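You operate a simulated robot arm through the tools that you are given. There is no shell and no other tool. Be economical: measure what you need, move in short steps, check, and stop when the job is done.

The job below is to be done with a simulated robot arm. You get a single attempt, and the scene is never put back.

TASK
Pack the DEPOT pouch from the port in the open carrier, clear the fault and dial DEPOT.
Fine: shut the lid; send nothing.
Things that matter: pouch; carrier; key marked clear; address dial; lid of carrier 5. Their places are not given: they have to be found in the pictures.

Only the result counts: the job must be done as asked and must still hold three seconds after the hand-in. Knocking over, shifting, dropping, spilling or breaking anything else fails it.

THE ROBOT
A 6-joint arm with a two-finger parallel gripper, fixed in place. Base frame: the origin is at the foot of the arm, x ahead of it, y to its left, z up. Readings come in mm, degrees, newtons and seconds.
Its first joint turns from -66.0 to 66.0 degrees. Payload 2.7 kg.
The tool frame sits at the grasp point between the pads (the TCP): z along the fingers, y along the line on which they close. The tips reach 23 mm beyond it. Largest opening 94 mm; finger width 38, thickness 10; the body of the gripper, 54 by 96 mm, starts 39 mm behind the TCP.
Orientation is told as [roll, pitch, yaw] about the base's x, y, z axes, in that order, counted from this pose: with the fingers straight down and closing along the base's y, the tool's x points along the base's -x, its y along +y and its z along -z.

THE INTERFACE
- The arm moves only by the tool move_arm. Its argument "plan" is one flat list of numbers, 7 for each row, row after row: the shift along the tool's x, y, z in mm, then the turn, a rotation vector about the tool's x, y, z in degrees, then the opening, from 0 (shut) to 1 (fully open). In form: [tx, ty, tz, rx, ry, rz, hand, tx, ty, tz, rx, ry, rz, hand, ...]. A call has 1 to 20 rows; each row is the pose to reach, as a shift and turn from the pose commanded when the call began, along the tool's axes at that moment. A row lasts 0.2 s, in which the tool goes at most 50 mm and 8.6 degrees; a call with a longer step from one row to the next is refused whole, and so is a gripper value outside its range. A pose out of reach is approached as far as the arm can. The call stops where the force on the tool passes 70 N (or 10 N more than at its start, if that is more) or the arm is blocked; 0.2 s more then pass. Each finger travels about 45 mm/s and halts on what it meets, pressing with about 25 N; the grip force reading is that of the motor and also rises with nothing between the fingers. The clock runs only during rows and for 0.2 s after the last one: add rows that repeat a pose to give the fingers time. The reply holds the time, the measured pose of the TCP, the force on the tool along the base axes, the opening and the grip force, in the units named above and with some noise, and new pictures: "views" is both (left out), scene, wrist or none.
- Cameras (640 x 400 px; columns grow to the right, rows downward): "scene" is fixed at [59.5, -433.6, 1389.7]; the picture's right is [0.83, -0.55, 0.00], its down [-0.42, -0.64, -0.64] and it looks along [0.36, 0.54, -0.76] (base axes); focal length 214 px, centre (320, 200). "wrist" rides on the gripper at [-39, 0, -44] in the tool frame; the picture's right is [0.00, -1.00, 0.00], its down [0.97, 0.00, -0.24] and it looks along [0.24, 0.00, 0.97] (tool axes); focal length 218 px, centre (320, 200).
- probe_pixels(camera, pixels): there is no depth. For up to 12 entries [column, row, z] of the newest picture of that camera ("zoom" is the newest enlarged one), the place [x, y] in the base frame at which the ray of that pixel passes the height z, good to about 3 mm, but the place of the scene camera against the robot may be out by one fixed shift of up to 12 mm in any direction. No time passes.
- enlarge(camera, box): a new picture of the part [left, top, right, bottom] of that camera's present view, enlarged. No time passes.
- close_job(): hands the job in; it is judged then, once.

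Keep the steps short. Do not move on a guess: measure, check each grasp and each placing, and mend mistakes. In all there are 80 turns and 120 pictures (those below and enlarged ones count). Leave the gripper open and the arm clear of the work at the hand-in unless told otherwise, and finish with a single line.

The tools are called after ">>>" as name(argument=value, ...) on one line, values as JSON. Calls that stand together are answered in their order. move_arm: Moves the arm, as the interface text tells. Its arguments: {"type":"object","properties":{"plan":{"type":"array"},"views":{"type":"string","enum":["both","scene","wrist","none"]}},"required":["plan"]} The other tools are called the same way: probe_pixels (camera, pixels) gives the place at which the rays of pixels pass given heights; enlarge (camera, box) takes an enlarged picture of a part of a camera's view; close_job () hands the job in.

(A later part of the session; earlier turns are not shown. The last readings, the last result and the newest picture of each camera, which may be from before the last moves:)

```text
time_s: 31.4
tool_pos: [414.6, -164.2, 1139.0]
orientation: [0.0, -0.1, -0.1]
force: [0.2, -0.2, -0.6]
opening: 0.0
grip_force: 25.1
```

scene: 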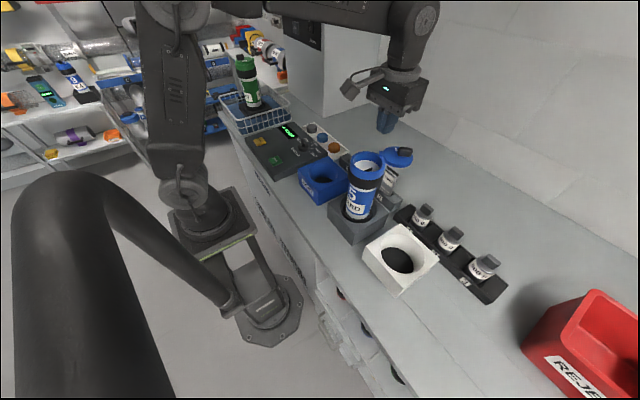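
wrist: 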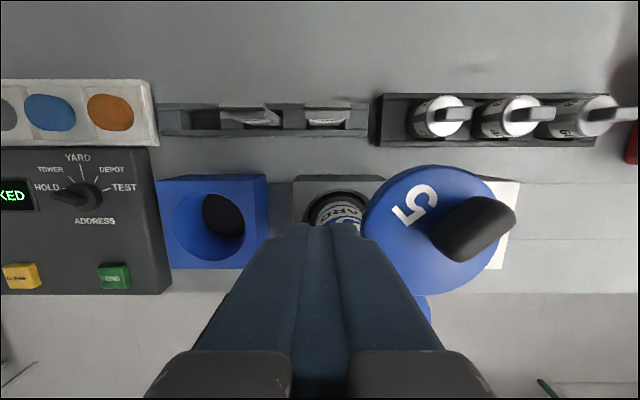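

Reach is fine there. I go down beside the lid's +y edge with tips at about 1066; the edge is at y ≈ −183 and the finger face at −172.

>>> move_arm(plan=[0, 3, 15, 0, 0, 0, 0, 0, 3, 30, 0, 0, 0, 0, 0, 3, 42, 0, 0, 0, 0, 0, 3, 50, 0, 0, 0, 0, 0, 3, 50, 0, 0, 0, 0], views="both")

>>> enlarge(camera="scene", box=[330, 80, 440, 210])

```text
time_s: 32.6
tool_pos: [411.5, -160.6, 1089.0]
orientation: [0.0, 0.0, 0.0]
force: [-0.7, -0.3, 0.1]
opening: 0.1
grip_force: 25.3
```

scene: 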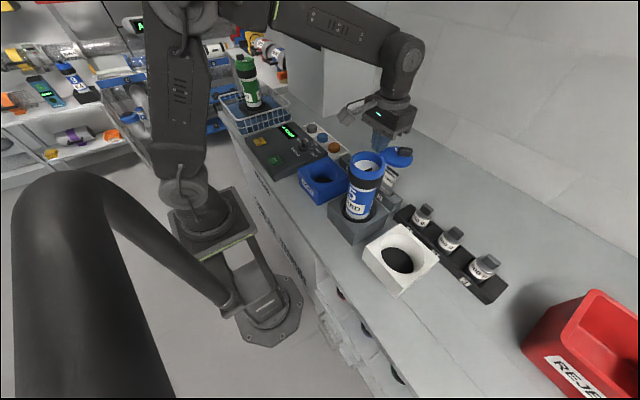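
wrist: 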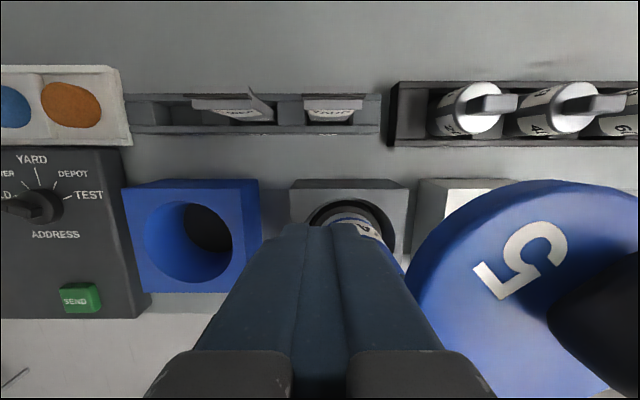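

```text
3.08 times, centred on (385, 145) of scene
```

zoom: 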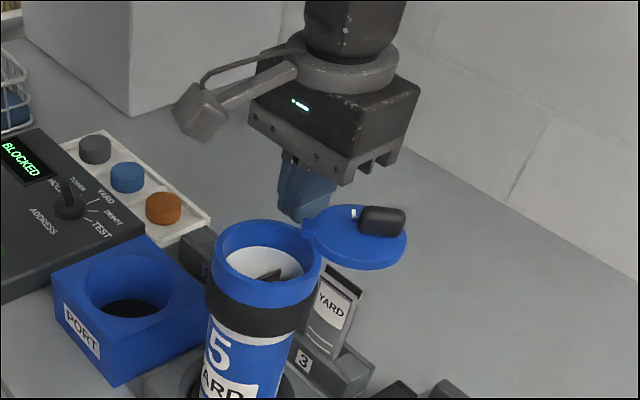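

The tip is beside the lid edge and below its top. I push slowly toward −y by 24 mm.

>>> move_arm(plan=[0, -4, 0, 0, 0, 0, 0, 0, -8, 0, 0, 0, 0, 0, 0, -12, 0, 0, 0, 0, 0, 0, -16, 0, 0, 0, 0, 0, 0, -20, 0, 0, 0, 0, 0, 0, -24, 0, 0, 0, 0, 0], views="both")

>>> enlarge(camera="scene", box=[330, 80, 440, 210])

```text
time_s: 34.0
tool_pos: [411.8, -184.7, 1090.4]
orientation: [0.0, -0.1, 0.0]
force: [1.0, 0.1, -0.2]
opening: 0.0
grip_force: 24.9
```

scene: 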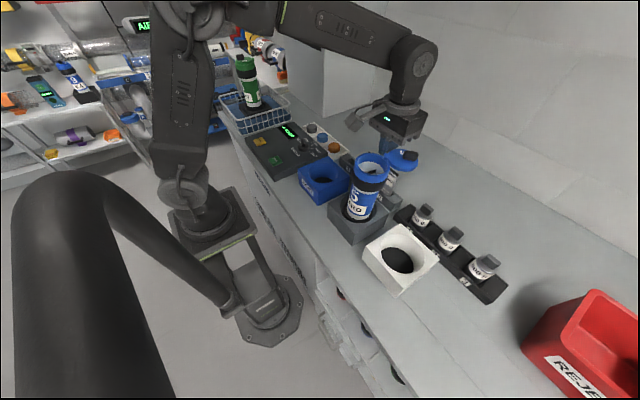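
wrist: 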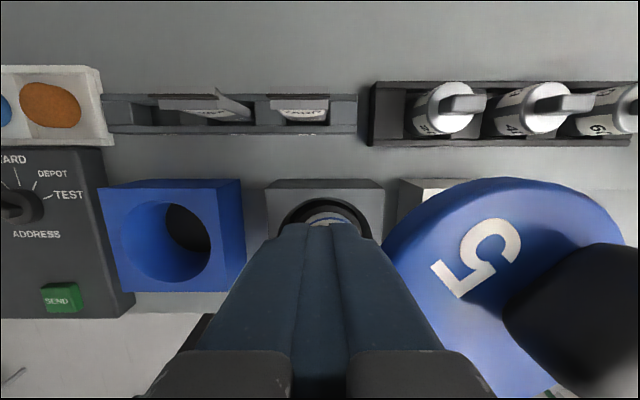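

```text
3.08 times, centred on (385, 145) of scene
```

zoom: 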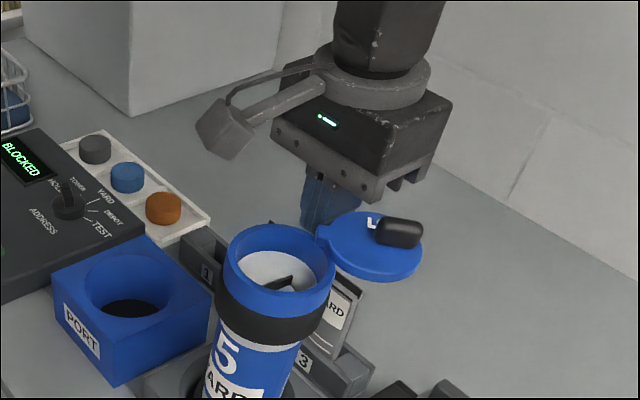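

The whole carrier is leaning while the lid hasn't swung, because the hinge is stiffer than the loose seat. I'm backing off now to let it stand up again. Next I'll grip the handle and swing it round the pivot instead, which puts no tipping force on the carrier.

>>> move_arm(plan=[0, 4, 0, 0, 0, 0, 0, 0, 8, 0, 0, 0, 0, 0, 0, 12, 0, 0, 0, 0, 0, 0, 16, 0, 0, 0, 0, 0, 0, 20, 0, 0, 0, 0, 0, 0, 26, 0, 0, 0, 0, 0, 0, 28, -30, 0, 0, 0, 0.3, 0, 28, -70, 0, 0, 0, 0.6, 0, 15, -115, 0, 0, 0, 0.8, 20, -10, -125, 0, 0, 0, 0.8, 20, -10, -125, 0, 0, 0, 0.8], views="both")

>>> enlarge(camera="scene", box=[330, 80, 440, 240])

>>> enlarge(camera="wrist", box=[260, 100, 420, 260])

```text
time_s: 36.4
tool_pos: [393.7, -194.6, 1214.6]
orientation: [0.0, 0.1, 0.0]
force: [-0.1, -0.1, 0.2]
opening: 75.6
grip_force: 0.0
```

scene: 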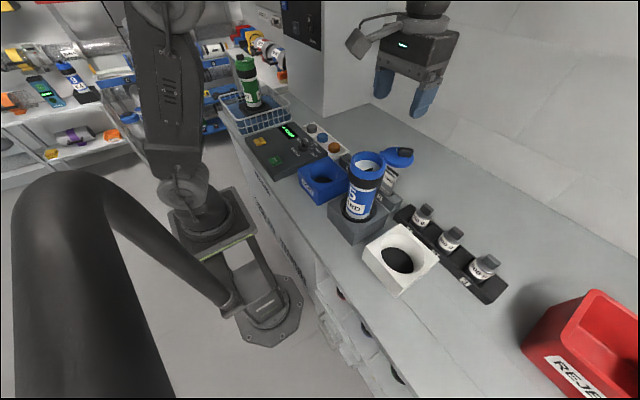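
wrist: 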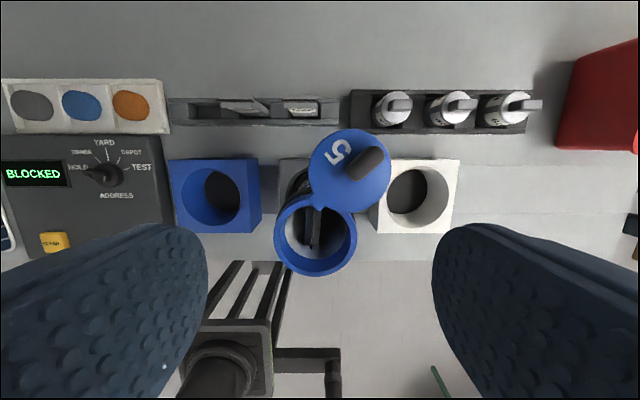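

```text
2.50 times, centred on (385, 160) of scene
```

zoom: 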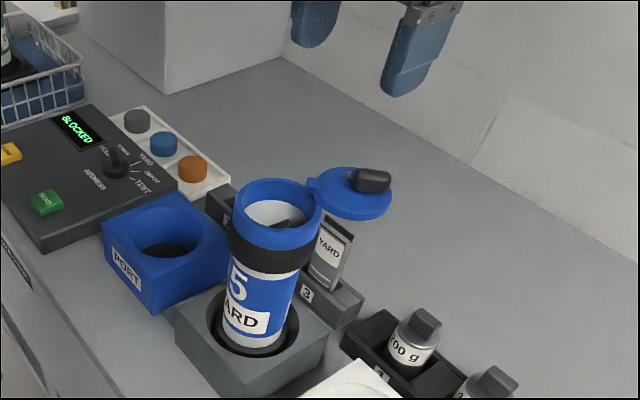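

```text
2.50 times, centred on (340, 180) of wrist
```

zoom: 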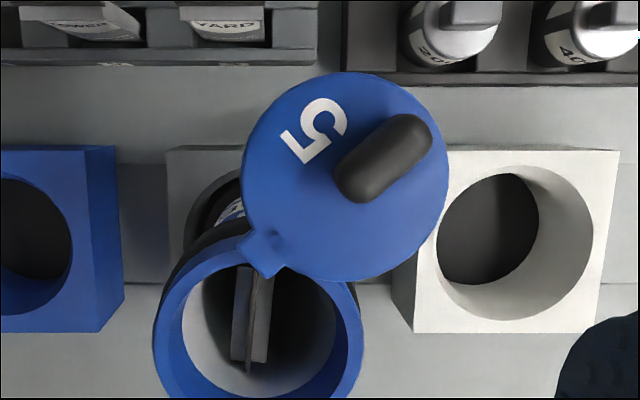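

The carrier stands again as before. I can see the pivot dot at pixel (321,194), the lid centre at (350,171), and the handle from (354,174) to (377,155). I'll measure these.

>>> probe_pixels(camera="wrist", pixels=[[321.2, 194, 1076], [350, 170.8, 1074], [354, 174, 1095], [376.8, 154.8, 1095], [365.6, 164, 1095], [365.6, 164, 1088], [316, 232, 1072], [348, 178, 1095], [384, 152, 1095]])

>>> probe_pixels(camera="scene", pixels=[[405.2, 151.6, 1095], [405.2, 151.6, 1085], [400, 157, 1075], [367.4, 164.8, 1072], [380, 158.5, 1076]])

```text
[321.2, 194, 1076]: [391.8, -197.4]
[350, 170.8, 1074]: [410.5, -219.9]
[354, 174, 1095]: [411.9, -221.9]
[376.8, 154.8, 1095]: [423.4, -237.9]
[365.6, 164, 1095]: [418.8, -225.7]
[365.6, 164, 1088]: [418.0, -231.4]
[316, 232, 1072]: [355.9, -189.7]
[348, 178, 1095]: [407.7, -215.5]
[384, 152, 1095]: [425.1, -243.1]
```

```text
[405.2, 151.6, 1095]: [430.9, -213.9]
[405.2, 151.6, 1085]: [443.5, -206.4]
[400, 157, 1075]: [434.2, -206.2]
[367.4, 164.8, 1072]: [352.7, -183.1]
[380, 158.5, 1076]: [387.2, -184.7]
```

The handle is at about (418,−229), pointing outward at −50°. The pivot is about (390,−194). I turn the hand 130° so the fingers close across the handle and hover over it, half open.

>>> move_arm(plan=[-2, -2, 0, 0, 0, -8.1, 0.7, -4, -4, 0, 0, 0, -16.3, 0.6, -6, -7, 0, 0, 0, -24.4, 0.5, -8, -10, 0, 0, 0, -32.5, 0.5, -10, -13, 0, 0, 0, -40.6, 0.5, -12, -16, 0, 0, 0, -48.8, 0.5, -14, -19, 0, 0, 0, -56.9, 0.5, -16, -22, 0, 0, 0, -65, 0.5, -18, -25, 0, 0, 0, -73.1, 0.5, -20, -28, 0, 0, 0, -81.3, 0.5, -22, -31, 0, 0, 0, -89.4, 0.5, -24, -34, 0, 0, 0, -97.5, 0.5, -24, -34, 0, 0, 0, -105.6, 0.5, -24, -34, 0, 0, 0, -113.8, 0.5, -24, -34, 0, 0, 0, -121.9, 0.5, -24, -34, 0, 0, 0, -130, 0.5, -24, -34, 0, 0, 0, -130, 0.5], views="wrist")

```text
time_s: 40.0
tool_pos: [416.8, -228.9, 1214.2]
orientation: [-0.1, -0.1, 130.1]
force: [-0.4, -0.3, -0.3]
opening: 47.0
grip_force: 0.1
```

wrist: 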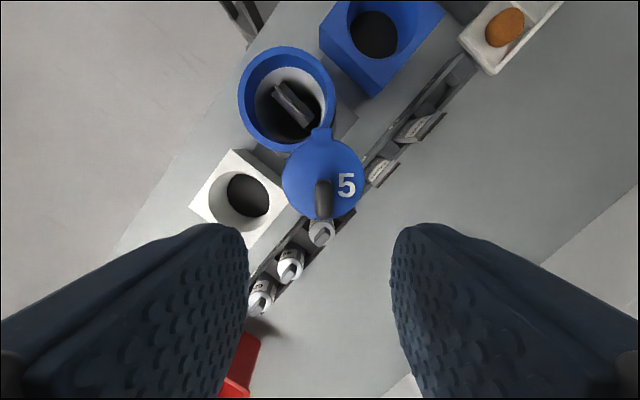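

The hand is aligned with the handle, apart from about 3 mm sideways (pixel column 323.5 against 320). I correct that and go down 75 mm to look again.

>>> move_arm(plan=[0, -2.5, 25, 0, 0, 0, 0.5, 0, -2.5, 50, 0, 0, 0, 0.5, 0, -2.5, 72, 0, 0, 0, 0.5, 0, -2.5, 72, 0, 0, 0, 0.5], views="both")

>>> enlarge(camera="scene", box=[340, 90, 450, 200])

```text
time_s: 41.0
tool_pos: [419.4, -226.5, 1142.9]
orientation: [0.0, 0.0, 130.0]
force: [0.3, 0.4, 0.3]
opening: 46.9
grip_force: 0.1
```

scene: 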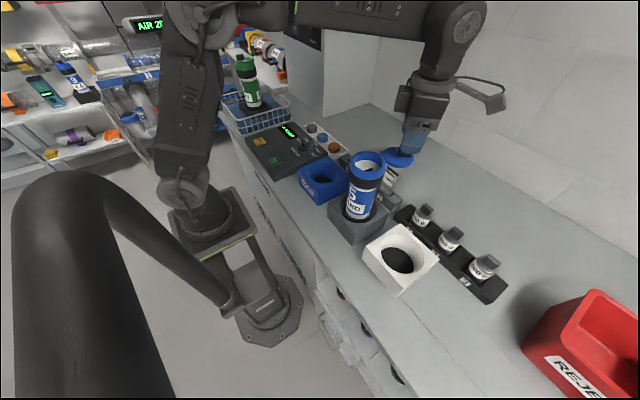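
wrist: 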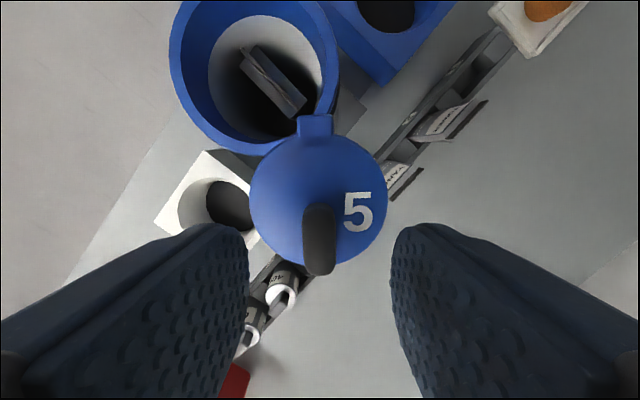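

```text
3.64 times, centred on (395, 145) of scene
```

zoom: 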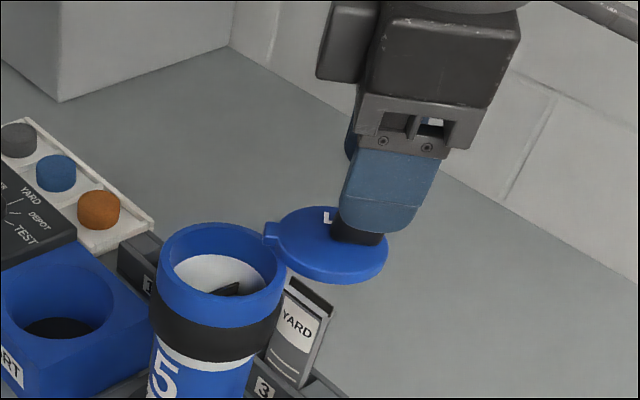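

The lid top is at z ≈ 1076 and the handle top ≈ 1097, centred in the hand. I go down 39 mm to TCP ≈ 1104 (tips ≈ 1081, above the lid) and close on the handle.

>>> move_arm(plan=[1, 0, 15, 0, 0, 0, 0.5, 2, 0, 30, 0, 0, 0, 0.5, 2, 0, 39, 0, 0, 0, 0.5, 2, 0, 39, 0, 0, 0, 0.5, 2, 0, 39, 0, 0, 0, 0.35, 2, 0, 39, 0, 0, 0, 0.2, 2, 0, 39, 0, 0, 0, 0.08, 2, 0, 39, 0, 0, 0, 0.05, 2, 0, 39, 0, 0, 0, 0.05], views="both")

>>> enlarge(camera="scene", box=[330, 90, 450, 230])

```text
time_s: 43.0
tool_pos: [420.7, -230.8, 1112.6]
orientation: [-0.1, 1.2, 130.1]
force: [-0.9, -10.4, 50.4]
opening: 29.4
grip_force: 24.8
```

scene: 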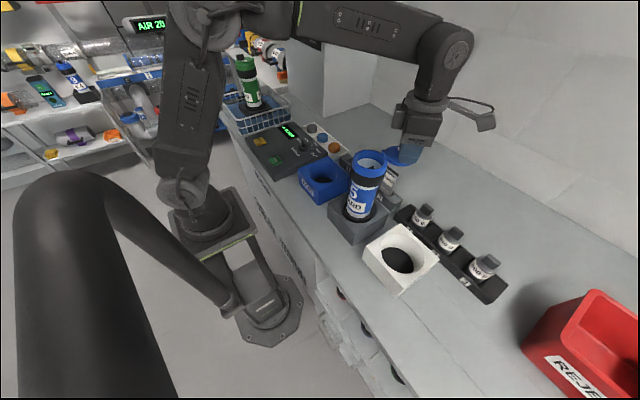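
wrist: 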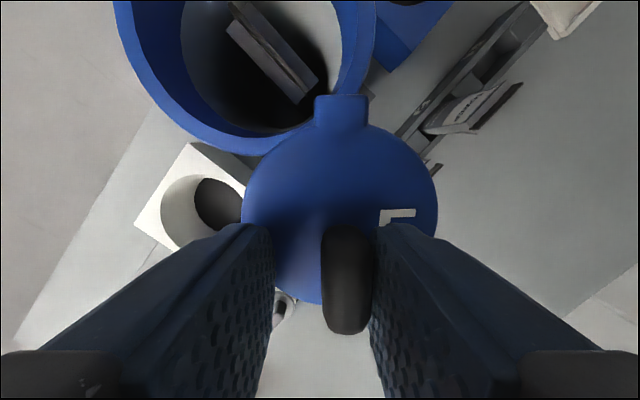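

```text
2.86 times, centred on (390, 160) of scene
```

zoom: 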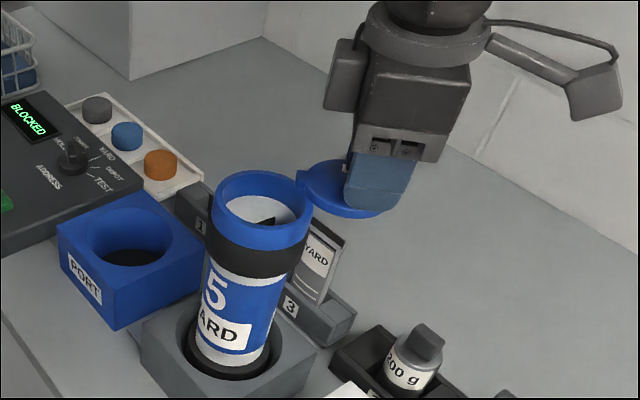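

The tips are pressing on the lid with 50 N, so the lid top is at about 1089, higher than measured. I raise 10 mm straight away and then finish closing.

>>> move_arm(plan=[0, 0, -6, 0, 0, 0, 0.3, 0, 0, -10, 0, 0, 0, 0.3, 0, 0, -10, 0, 0, 0, 0.3], views="both")

>>> enlarge(camera="scene", box=[330, 90, 450, 230])

```text
time_s: 43.8
tool_pos: [418.4, -228.1, 1112.4]
orientation: [0.0, -0.2, 130.1]
force: [0.1, -1.4, 4.0]
opening: 29.4
grip_force: 1.5
```

scene: 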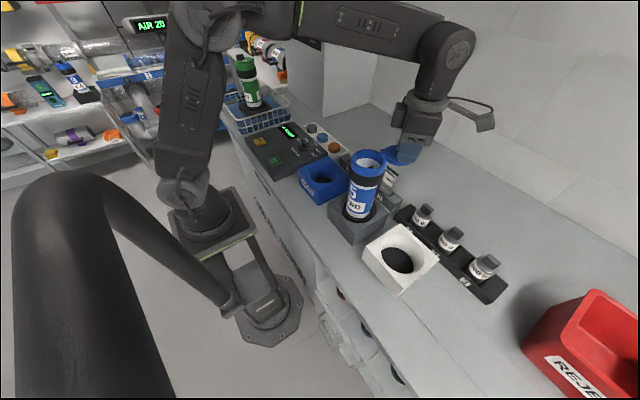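
wrist: 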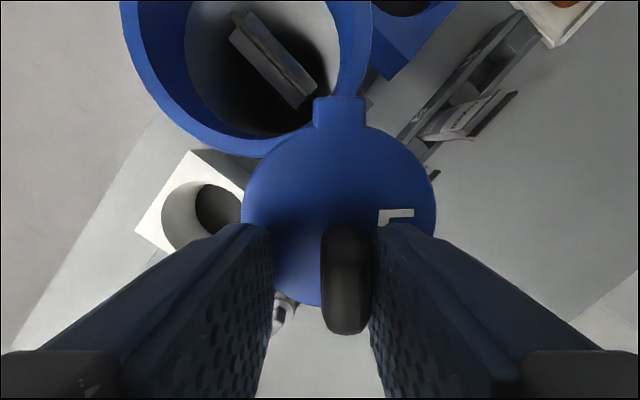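

```text
2.86 times, centred on (390, 160) of scene
```

zoom: 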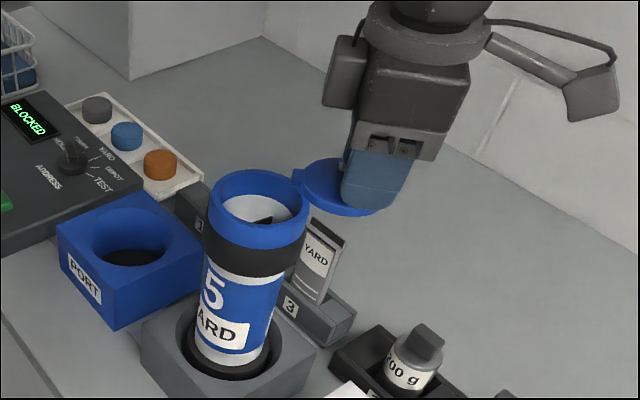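

There's still light contact, and the carrier is leaning a little. I raise 4 mm more, open a bit and look.

>>> move_arm(plan=[0, 0, -4, 0, 0, 0, 0.4, 0, 0, -4, 0, 0, 0, 0.45, 0, 0, -4, 0, 0, 0, 0.45, 0, 0, -4, 0, 0, 0, 0.45], views="wrist")

```text
time_s: 44.8
tool_pos: [418.8, -227.3, 1118.1]
orientation: [0.1, 0.0, 130.0]
force: [-0.7, -0.3, -0.2]
opening: 42.5
grip_force: 0.0
```

wrist: 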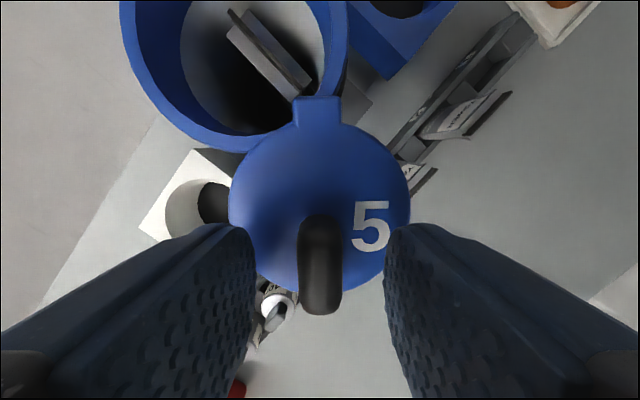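

It's centred again (handle at columns 297–343). The tips are at 1095, about 6 mm over the lid and alongside the handle. I go down 2 mm and close.

>>> move_arm(plan=[0, 0, 2, 0, 0, 0, 0.45, 0, 0, 2, 0, 0, 0, 0.3, 0, 0, 2, 0, 0, 0, 0.2, 0, 0, 2, 0, 0, 0, 0.1, 0, 0, 2, 0, 0, 0, 0.05, 0, 0, 2, 0, 0, 0, 0.05], views="both")

>>> enlarge(camera="scene", box=[330, 90, 450, 230])

```text
time_s: 46.2
tool_pos: [420.5, -228.0, 1116.0]
orientation: [0.0, 0.0, 130.0]
force: [-1.0, -0.1, -0.8]
opening: 13.3
grip_force: 25.2
```

scene: 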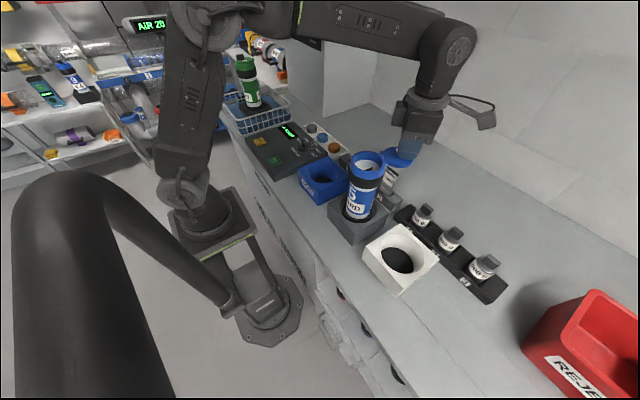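
wrist: 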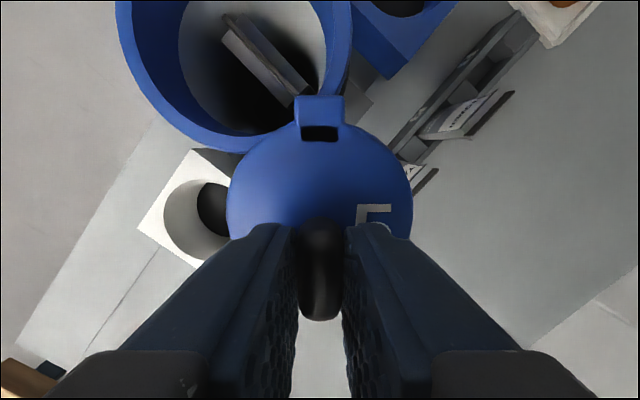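

```text
2.86 times, centred on (390, 160) of scene
```

zoom: 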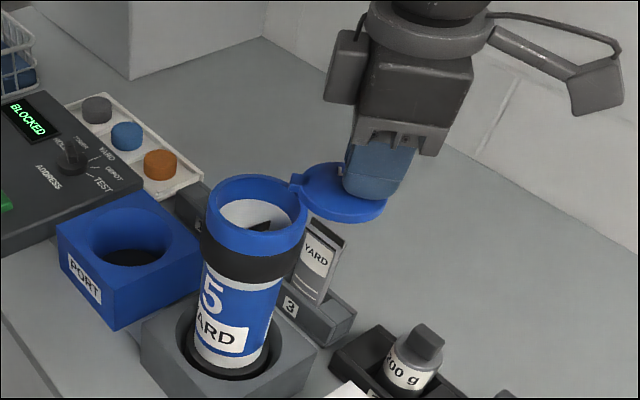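

I've gripped the handle (13.3 mm). I notice a dark slot near the tab at wrist pixel (320,133), so I look closer before swinging.

>>> enlarge(camera="wrist", box=[220, 60, 420, 220])

>>> enlarge(camera="scene", box=[355, 130, 415, 190])

```text
2.50 times, centred on (320, 140) of wrist
```

zoom: 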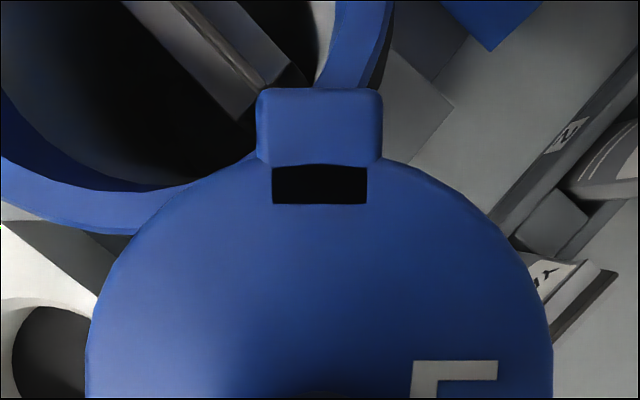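

```text
6.67 times, centred on (385, 160) of scene
```

zoom: 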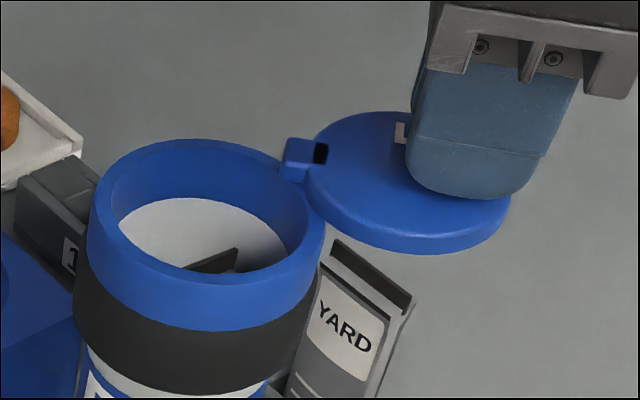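

The black slot appeared only when the handle was squeezed, so the squeeze seems to release a lock on the swivel. That explains why pushing only tipped the carrier. I keep the squeeze and swing 26° about the pivot (388,−190), radius 49, then check.

>>> move_arm(plan=[-0.31, 5.55, 0, 0, 0, 6.5, 0.05, -1.26, 11.02, 0, 0, 0, 13, 0.05, -2.81, 16.36, 0, 0, 0, 19.5, 0.05, -4.96, 21.48, 0, 0, 0, 26, 0.05, -4.96, 21.48, 0, 0, 0, 26, 0.05], views="both")

>>> enlarge(camera="scene", box=[330, 90, 450, 230])

```text
time_s: 47.4
tool_pos: [400.0, -239.9, 1116.8]
orientation: [-0.1, 0.1, 103.9]
force: [-1.2, -0.8, 3.0]
opening: 13.4
grip_force: 24.8
```

scene: 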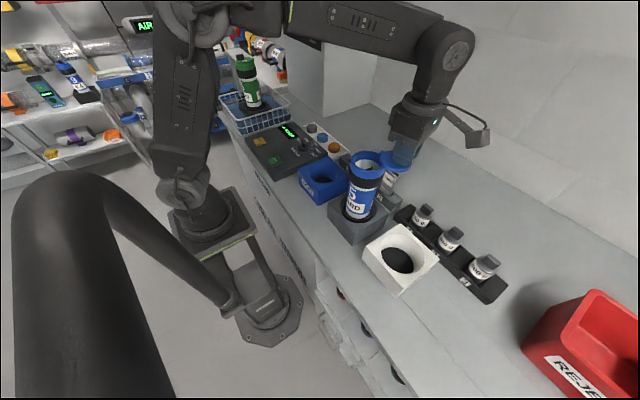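
wrist: 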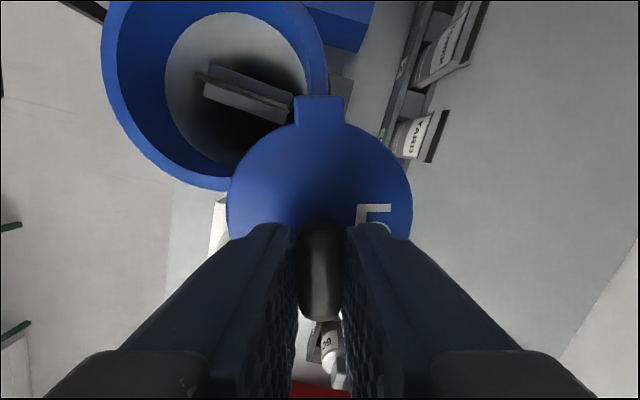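

```text
2.86 times, centred on (390, 160) of scene
```

zoom: 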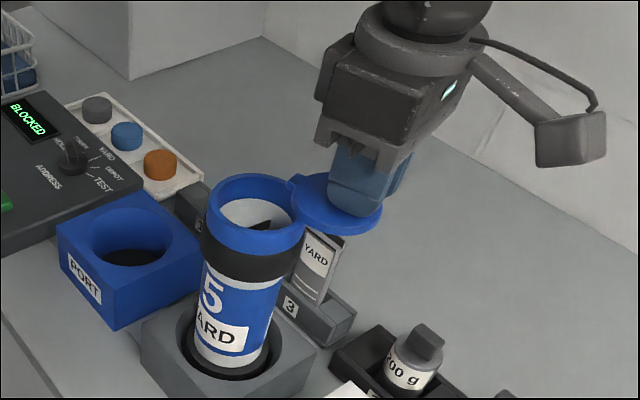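

The lid is swinging and the carrier stays upright. I continue another 65° about the same pivot.

>>> move_arm(plan=[-0.31, 5.55, 0, 0, 0, 6.5, 0.05, -1.26, 11.02, 0, 0, 0, 13, 0.05, -2.81, 16.36, 0, 0, 0, 19.5, 0.05, -4.96, 21.48, 0, 0, 0, 26, 0.05, -7.67, 26.33, 0, 0, 0, 32.5, 0.05, -10.92, 30.84, 0, 0, 0, 39, 0.05, -14.66, 34.95, 0, 0, 0, 45.5, 0.05, -18.83, 38.61, 0, 0, 0, 52, 0.05, -23.4, 41.78, 0, 0, 0, 58.5, 0.05, -28.29, 44.41, 0, 0, 0, 65, 0.05, -28.29, 44.41, 0, 0, 0, 65, 0.05], views="both")

>>> enlarge(camera="scene", box=[320, 90, 440, 230])

```text
time_s: 49.8
tool_pos: [349.9, -221.4, 1115.8]
orientation: [0.0, 0.0, 38.9]
force: [-1.8, -0.9, 3.0]
opening: 13.4
grip_force: 24.7
```

scene: 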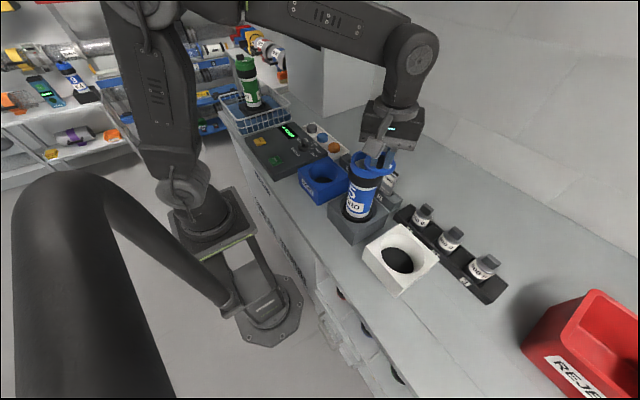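
wrist: 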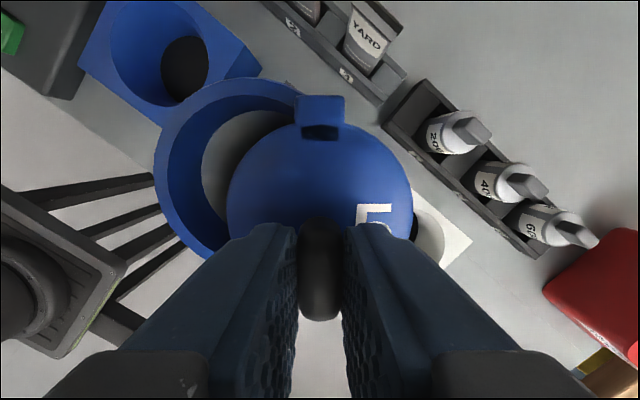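

```text
2.86 times, centred on (380, 160) of scene
```

zoom: 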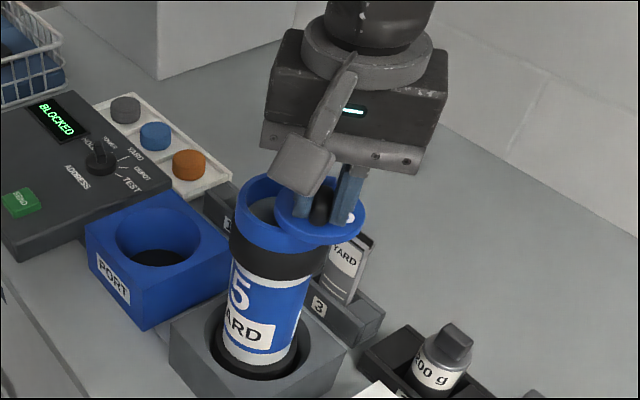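

The lid is nearly over the mouth. I continue 32.5° and check.

>>> move_arm(plan=[-0.31, 5.55, 0, 0, 0, 6.5, 0.05, -1.26, 11.02, 0, 0, 0, 13, 0.05, -2.81, 16.36, 0, 0, 0, 19.5, 0.05, -4.96, 21.48, 0, 0, 0, 26, 0.05, -7.67, 26.33, 0, 0, 0, 32.5, 0.05, -7.67, 26.33, 0, 0, 0, 32.5, 0.05], views="both")

>>> enlarge(camera="scene", box=[320, 90, 440, 230])

>>> enlarge(camera="wrist", box=[200, 60, 440, 260])

```text
time_s: 51.2
tool_pos: [339.8, -196.2, 1116.7]
orientation: [0.0, 0.0, 6.5]
force: [0.4, 1.0, 1.3]
opening: 13.3
grip_force: 24.5
```

scene: 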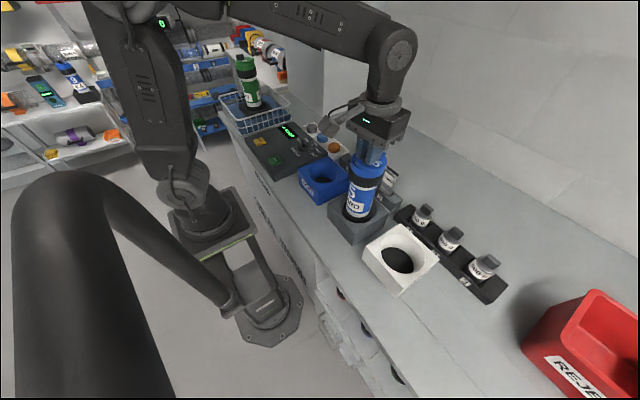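
wrist: 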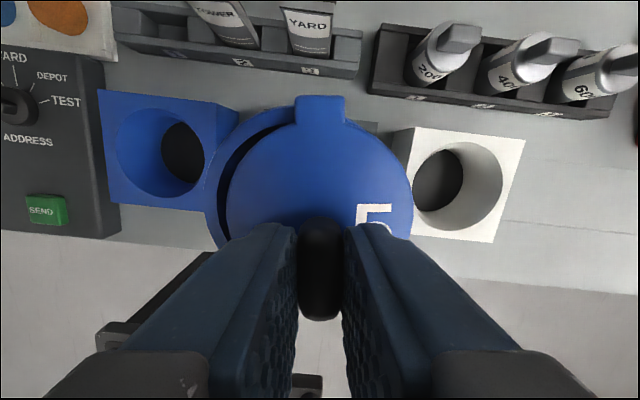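

```text
2.86 times, centred on (380, 160) of scene
```

zoom: 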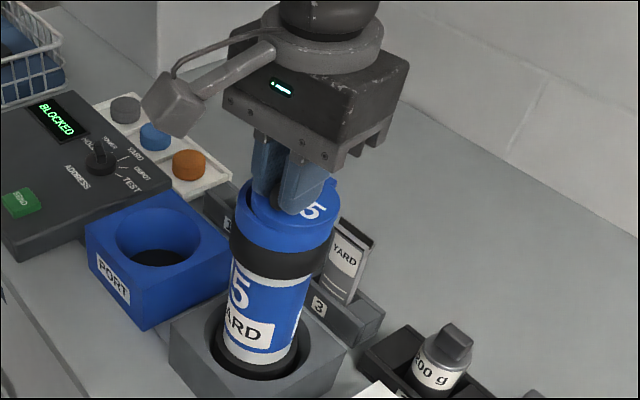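

```text
2.00 times, centred on (320, 160) of wrist
```

zoom: 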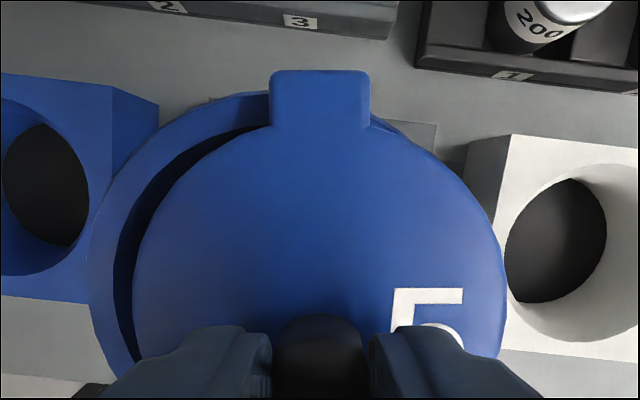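

The lid still needs about 13° more: it covers the right side, and the rim shows on the left. I swing 13° further and watch the force.

>>> move_arm(plan=[-0.09, 2.99, 0, 0, 0, 3.5, 0.05, -0.36, 5.97, 0, 0, 0, 7, 0.05, -0.75, 8.5, 0, 0, 0, 10, 0.05, -1.26, 11.02, 0, 0, 0, 13, 0.05, -1.26, 11.02, 0, 0, 0, 13, 0.05], views="wrist")

>>> enlarge(camera="wrist", box=[200, 60, 440, 260])

```text
time_s: 52.4
tool_pos: [340.6, -184.8, 1116.2]
orientation: [0.1, -0.1, -6.5]
force: [1.7, 0.3, 0.5]
opening: 13.2
grip_force: 25.3
```

wrist: 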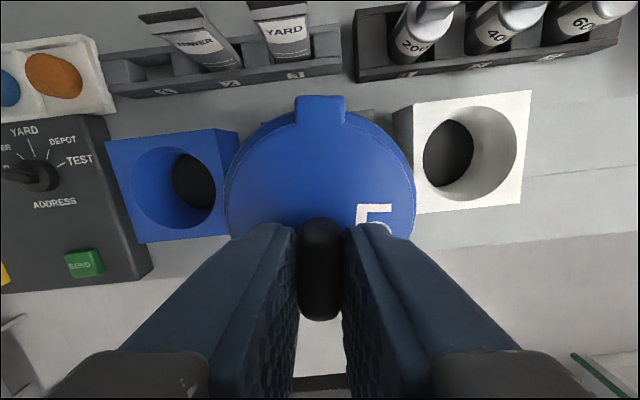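

```text
2.00 times, centred on (320, 160) of wrist
```

zoom: 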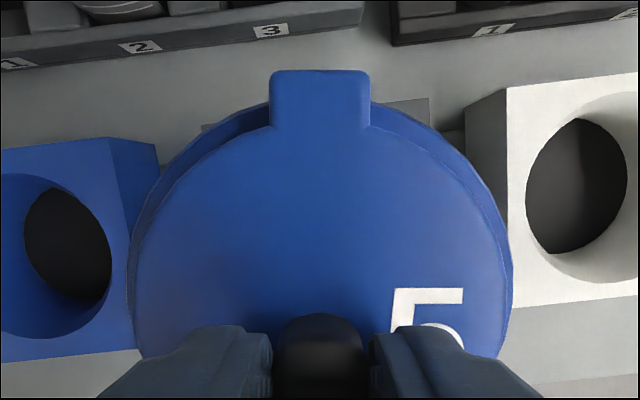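

The lid and rim now look concentric (lid 135–505, rim 130–512 in the enlarged picture). I release the handle, rise straight up and look.

>>> move_arm(plan=[0, 0, 0, 0, 0, 0, 0.2, 0, 0, 0, 0, 0, 0, 0.4, 0, 0, 0, 0, 0, 0, 0.45, 0, 0, -20, 0, 0, 0, 0.45, 0, 0, -60, 0, 0, 0, 0.45, 0, 0, -100, 0, 0, 0, 0.45, 0, 0, -100, 0, 0, 0, 0.45], views="both")

>>> enlarge(camera="wrist", box=[240, 120, 400, 260])

>>> enlarge(camera="scene", box=[320, 120, 420, 230])

```text
time_s: 54.0
tool_pos: [341.4, -184.5, 1216.4]
orientation: [0.0, 0.0, -6.5]
force: [0.0, -0.3, -0.1]
opening: 42.5
grip_force: 0.1
```

scene: 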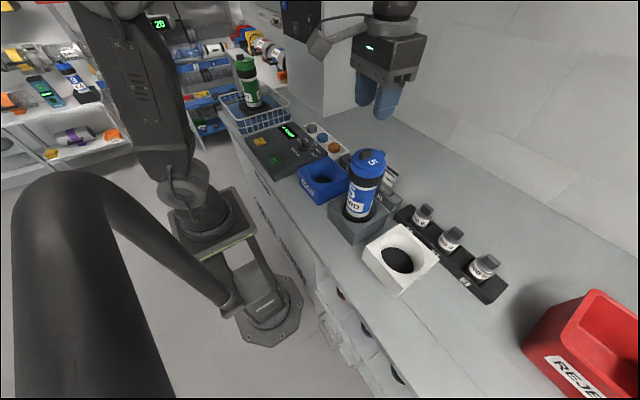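
wrist: 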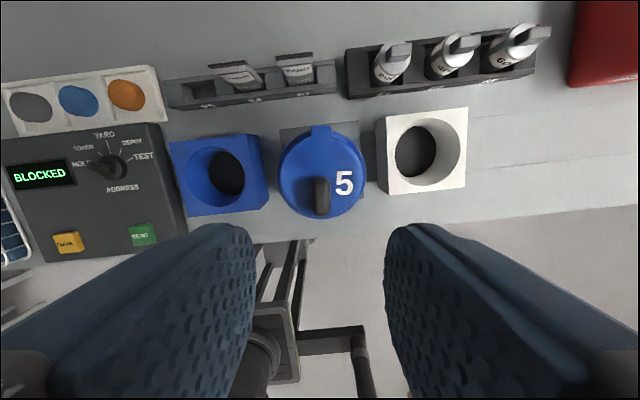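

```text
2.86 times, centred on (320, 190) of wrist
```

zoom: 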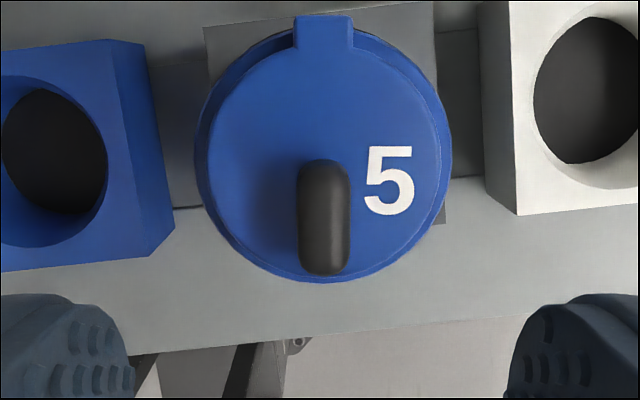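

```text
3.64 times, centred on (370, 175) of scene
```

zoom: 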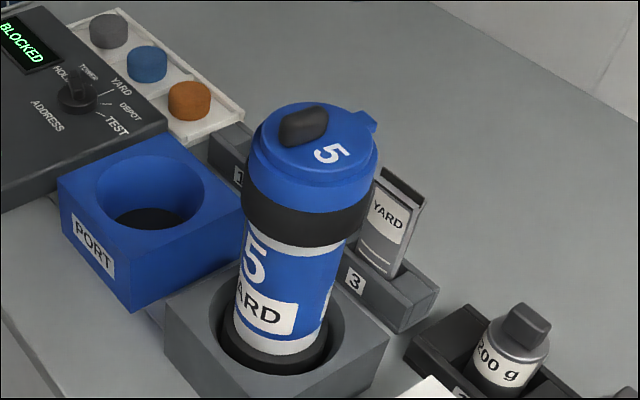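

The lid lies shut and concentric on the carrier. The port is now empty, so I go back over CLEAR at (262,289), fingers closed and hand straightened.

>>> move_arm(plan=[12, 42, 0, 0, 0, -2, 0.3, 24, 84, 0, 0, 0, -4, 0.2, 36, 126, 0, 0, 0, -6.5, 0.1, 48, 168, 10, 0, 0, -6.5, 0, 60, 210, 25, 0, 0, -6.5, 0, 72, 252, 40, 0, 0, -6.5, 0, 84, 294, 60, 0, 0, -6.5, 0, 96, 336, 80, 0, 0, -6.5, 0, 108, 378, 100, 0, 0, -6.5, 0, 120, 420, 120, 0, 0, -6.5, 0, 132, 461, 140, 0, 0, -6.5, 0, 132, 461, 180, 0, 0, -6.5, 0, 132, 461, 215, 0, 0, -6.5, 0, 132, 461, 215, 0, 0, -6.5, 0], views="wrist")

```text
time_s: 57.0
tool_pos: [261.5, 288.0, 1000.7]
orientation: [0.0, -0.1, 0.0]
force: [0.7, -0.3, -0.5]
opening: 0.3
grip_force: 24.9
```

wrist: 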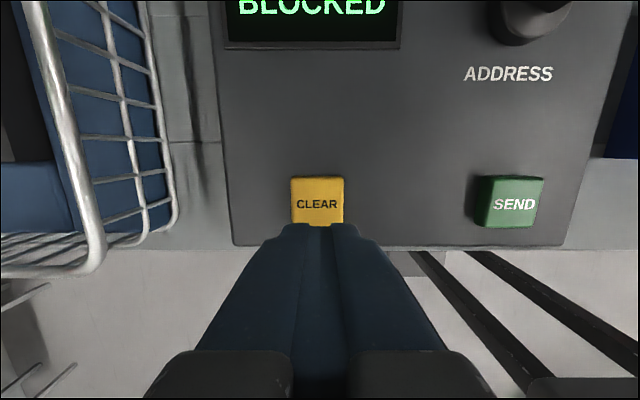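

I'm back over the key with nearly the same view as before. I press down to the depth used last time (TCP ≈ 909).

>>> move_arm(plan=[0, 1, 40, 0, 0, 0, 0, 0, 1, 70, 0, 0, 0, 0, 0, 1, 82, 0, 0, 0, 0, 0, 1, 86, 0, 0, 0, 0, 0, 1, 88, 0, 0, 0, 0, 0, 1, 90, 0, 0, 0, 0, 0, 1, 92, 0, 0, 0, 0, 0, 1, 93, 0, 0, 0, 0, 0, 1, 93, 0, 0, 0, 0, 0, 1, 93, 0, 0, 0, 0, 0, 1, 93, 0, 0, 0, 0], views="scene")

>>> enlarge(camera="scene", box=[240, 110, 340, 190])

```text
time_s: 59.4
tool_pos: [261.2, 289.4, 908.6]
orientation: [0.1, -0.2, 0.2]
force: [-0.6, -1.7, 36.5]
opening: 0.0
grip_force: 25.2
```

scene: 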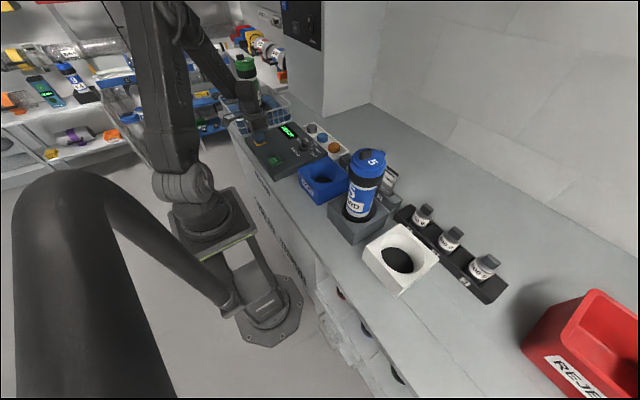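

```text
5.00 times, centred on (290, 150) of scene
```

zoom: 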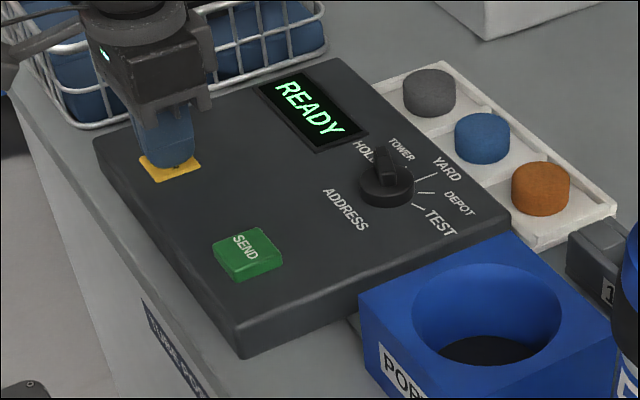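

The display reads READY, so the fault is cleared. I lift and move over the dial near (384,160), opening the fingers part way.

>>> move_arm(plan=[0, 0, -20, 0, 0, 0, 0, 0, 0, -65, 0, 0, 0, 0, 0, 0, -110, 0, 0, 0, 0.1, -30, -32, -115, 0, 0, 0, 0.2, -60, -64, -115, 0, 0, 0, 0.3, -90, -96, -115, 0, 0, 0, 0.5, -117, -128, -115, 0, 0, 0, 0.5, -117, -128, -115, 0, 0, 0, 0.5, -117, -128, -115, 0, 0, 0, 0.5], views="wrist")

>>> enlarge(camera="wrist", box=[240, 100, 400, 280])

```text
time_s: 61.4
tool_pos: [378.0, 160.8, 1021.5]
orientation: [0.0, 0.0, 0.0]
force: [-0.2, 0.0, 0.2]
opening: 46.8
grip_force: 0.1
```

wrist: 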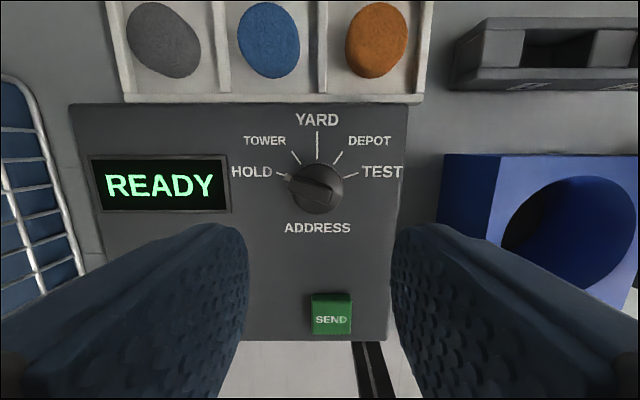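

```text
2.22 times, centred on (320, 190) of wrist
```

zoom: 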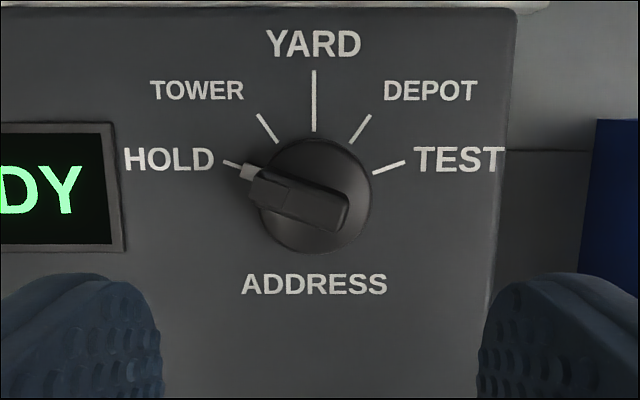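

The dial axis is about (384.5,163). Its bar points at HOLD, and the ticks are 35° apart, so DEPOT is 105° clockwise from HOLD. I turn the hand to yaw +70 to straddle the bar, centre it and go down 40 mm to look.

>>> move_arm(plan=[-1, 0, 0, 0, 0, -8, 0.5, -2, 0, 0, 0, 0, -16, 0.5, -3, 1, 0, 0, 0, -24, 0.5, -4, 1, 0, 0, 0, -32, 0.5, -5, 2, 5, 0, 0, -40, 0.5, -6, 2, 15, 0, 0, -48, 0.5, -6.5, 2, 25, 0, 0, -56, 0.5, -6.5, 2, 35, 0, 0, -64, 0.5, -6.5, 2, 40, 0, 0, -70, 0.5, -6.5, 2, 40, 0, 0, -70, 0.5], views="wrist")

>>> enlarge(camera="wrist", box=[240, 120, 400, 300])

>>> enlarge(camera="scene", box=[270, 110, 340, 180])

```text
time_s: 63.6
tool_pos: [383.6, 163.0, 983.3]
orientation: [-0.1, 0.1, 70.1]
force: [-0.5, -0.1, 0.2]
opening: 46.8
grip_force: 0.0
```

wrist: 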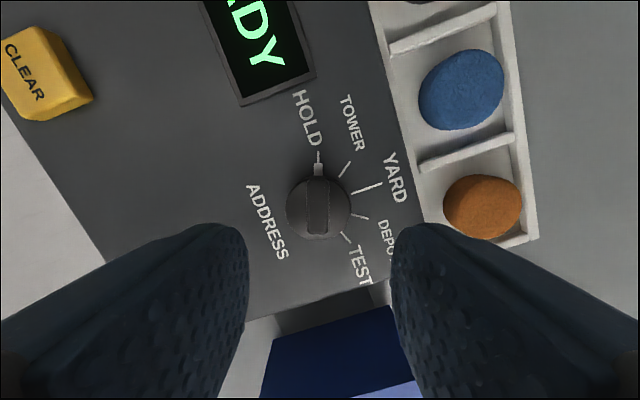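

```text
2.22 times, centred on (320, 210) of wrist
```

zoom: 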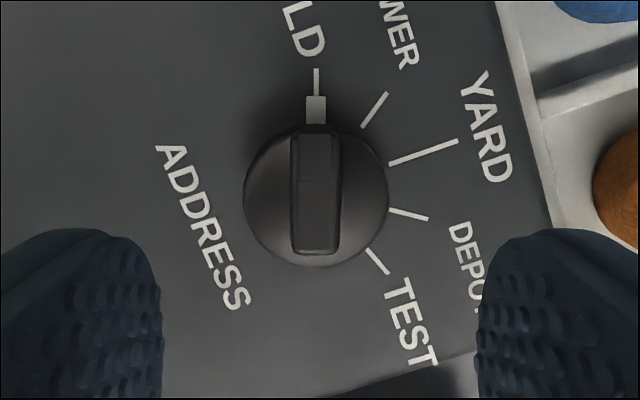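

```text
5.71 times, centred on (305, 145) of scene
```

zoom: 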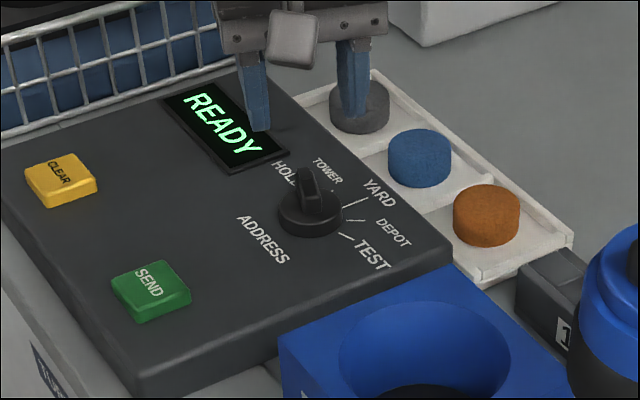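

The hand is aligned with the bar. I narrow to about 33 mm, shift 2 mm and go down 48 mm (tips ≈ 912), watching for contact.

>>> move_arm(plan=[-2, 0.5, 15, 0, 0, 0, 0.35, -2, 0.5, 30, 0, 0, 0, 0.35, -2, 0.5, 42, 0, 0, 0, 0.35, -2, 0.5, 48, 0, 0, 0, 0.35, -2, 0.5, 48, 0, 0, 0, 0.35], views="both")

>>> enlarge(camera="scene", box=[270, 110, 340, 180])

```text
time_s: 64.8
tool_pos: [384.7, 164.9, 935.3]
orientation: [0.0, 0.0, 70.0]
force: [0.7, -0.3, 0.6]
opening: 32.9
grip_force: 0.0
```

scene: 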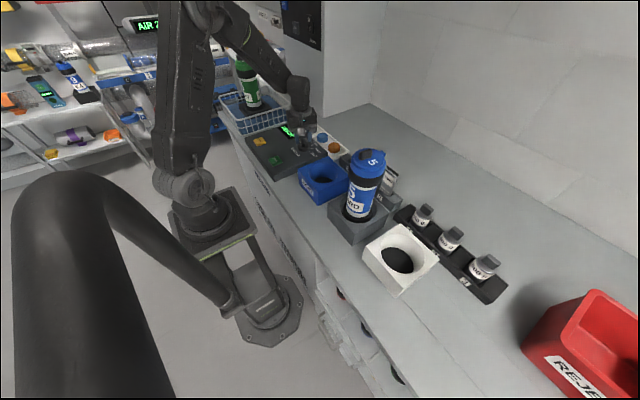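
wrist: 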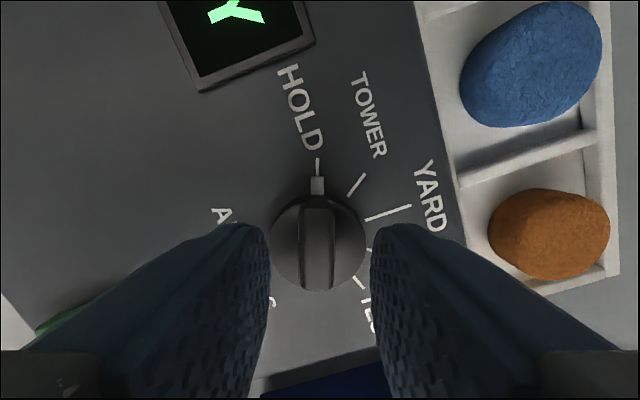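

```text
5.71 times, centred on (305, 145) of scene
```

zoom: 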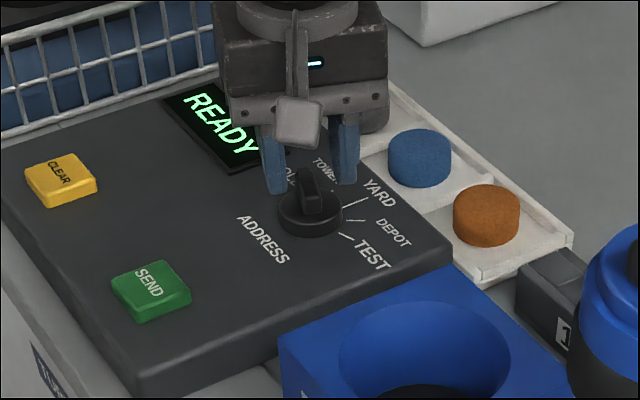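

The disc top is about 890 and the bar top about 909, centred between the fingers. I go down 14 mm (tips ≈ 898) and close on the bar.

>>> move_arm(plan=[0, 0, 6, 0, 0, 0, 0.35, 0, 0, 11, 0, 0, 0, 0.35, 0, 0, 14, 0, 0, 0, 0.35, 0, 0, 14, 0, 0, 0, 0.25, 0, 0, 14, 0, 0, 0, 0.15, 0, 0, 14, 0, 0, 0, 0.05, 0, 0, 14, 0, 0, 0, 0.05], views="wrist")

```text
time_s: 66.4
tool_pos: [383.0, 165.7, 921.7]
orientation: [0.0, 0.1, 70.0]
force: [-11.2, 4.7, 1.9]
opening: 13.0
grip_force: 45.1
```

wrist: 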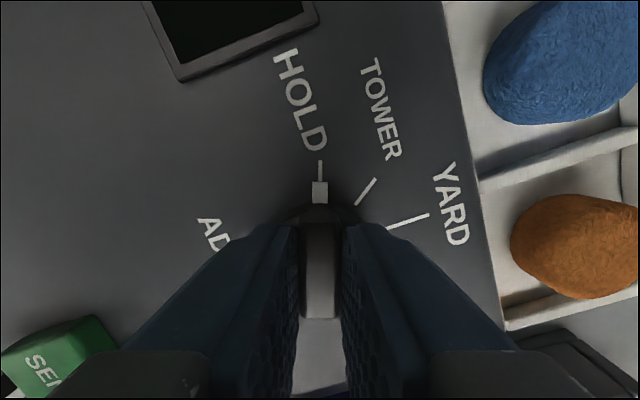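

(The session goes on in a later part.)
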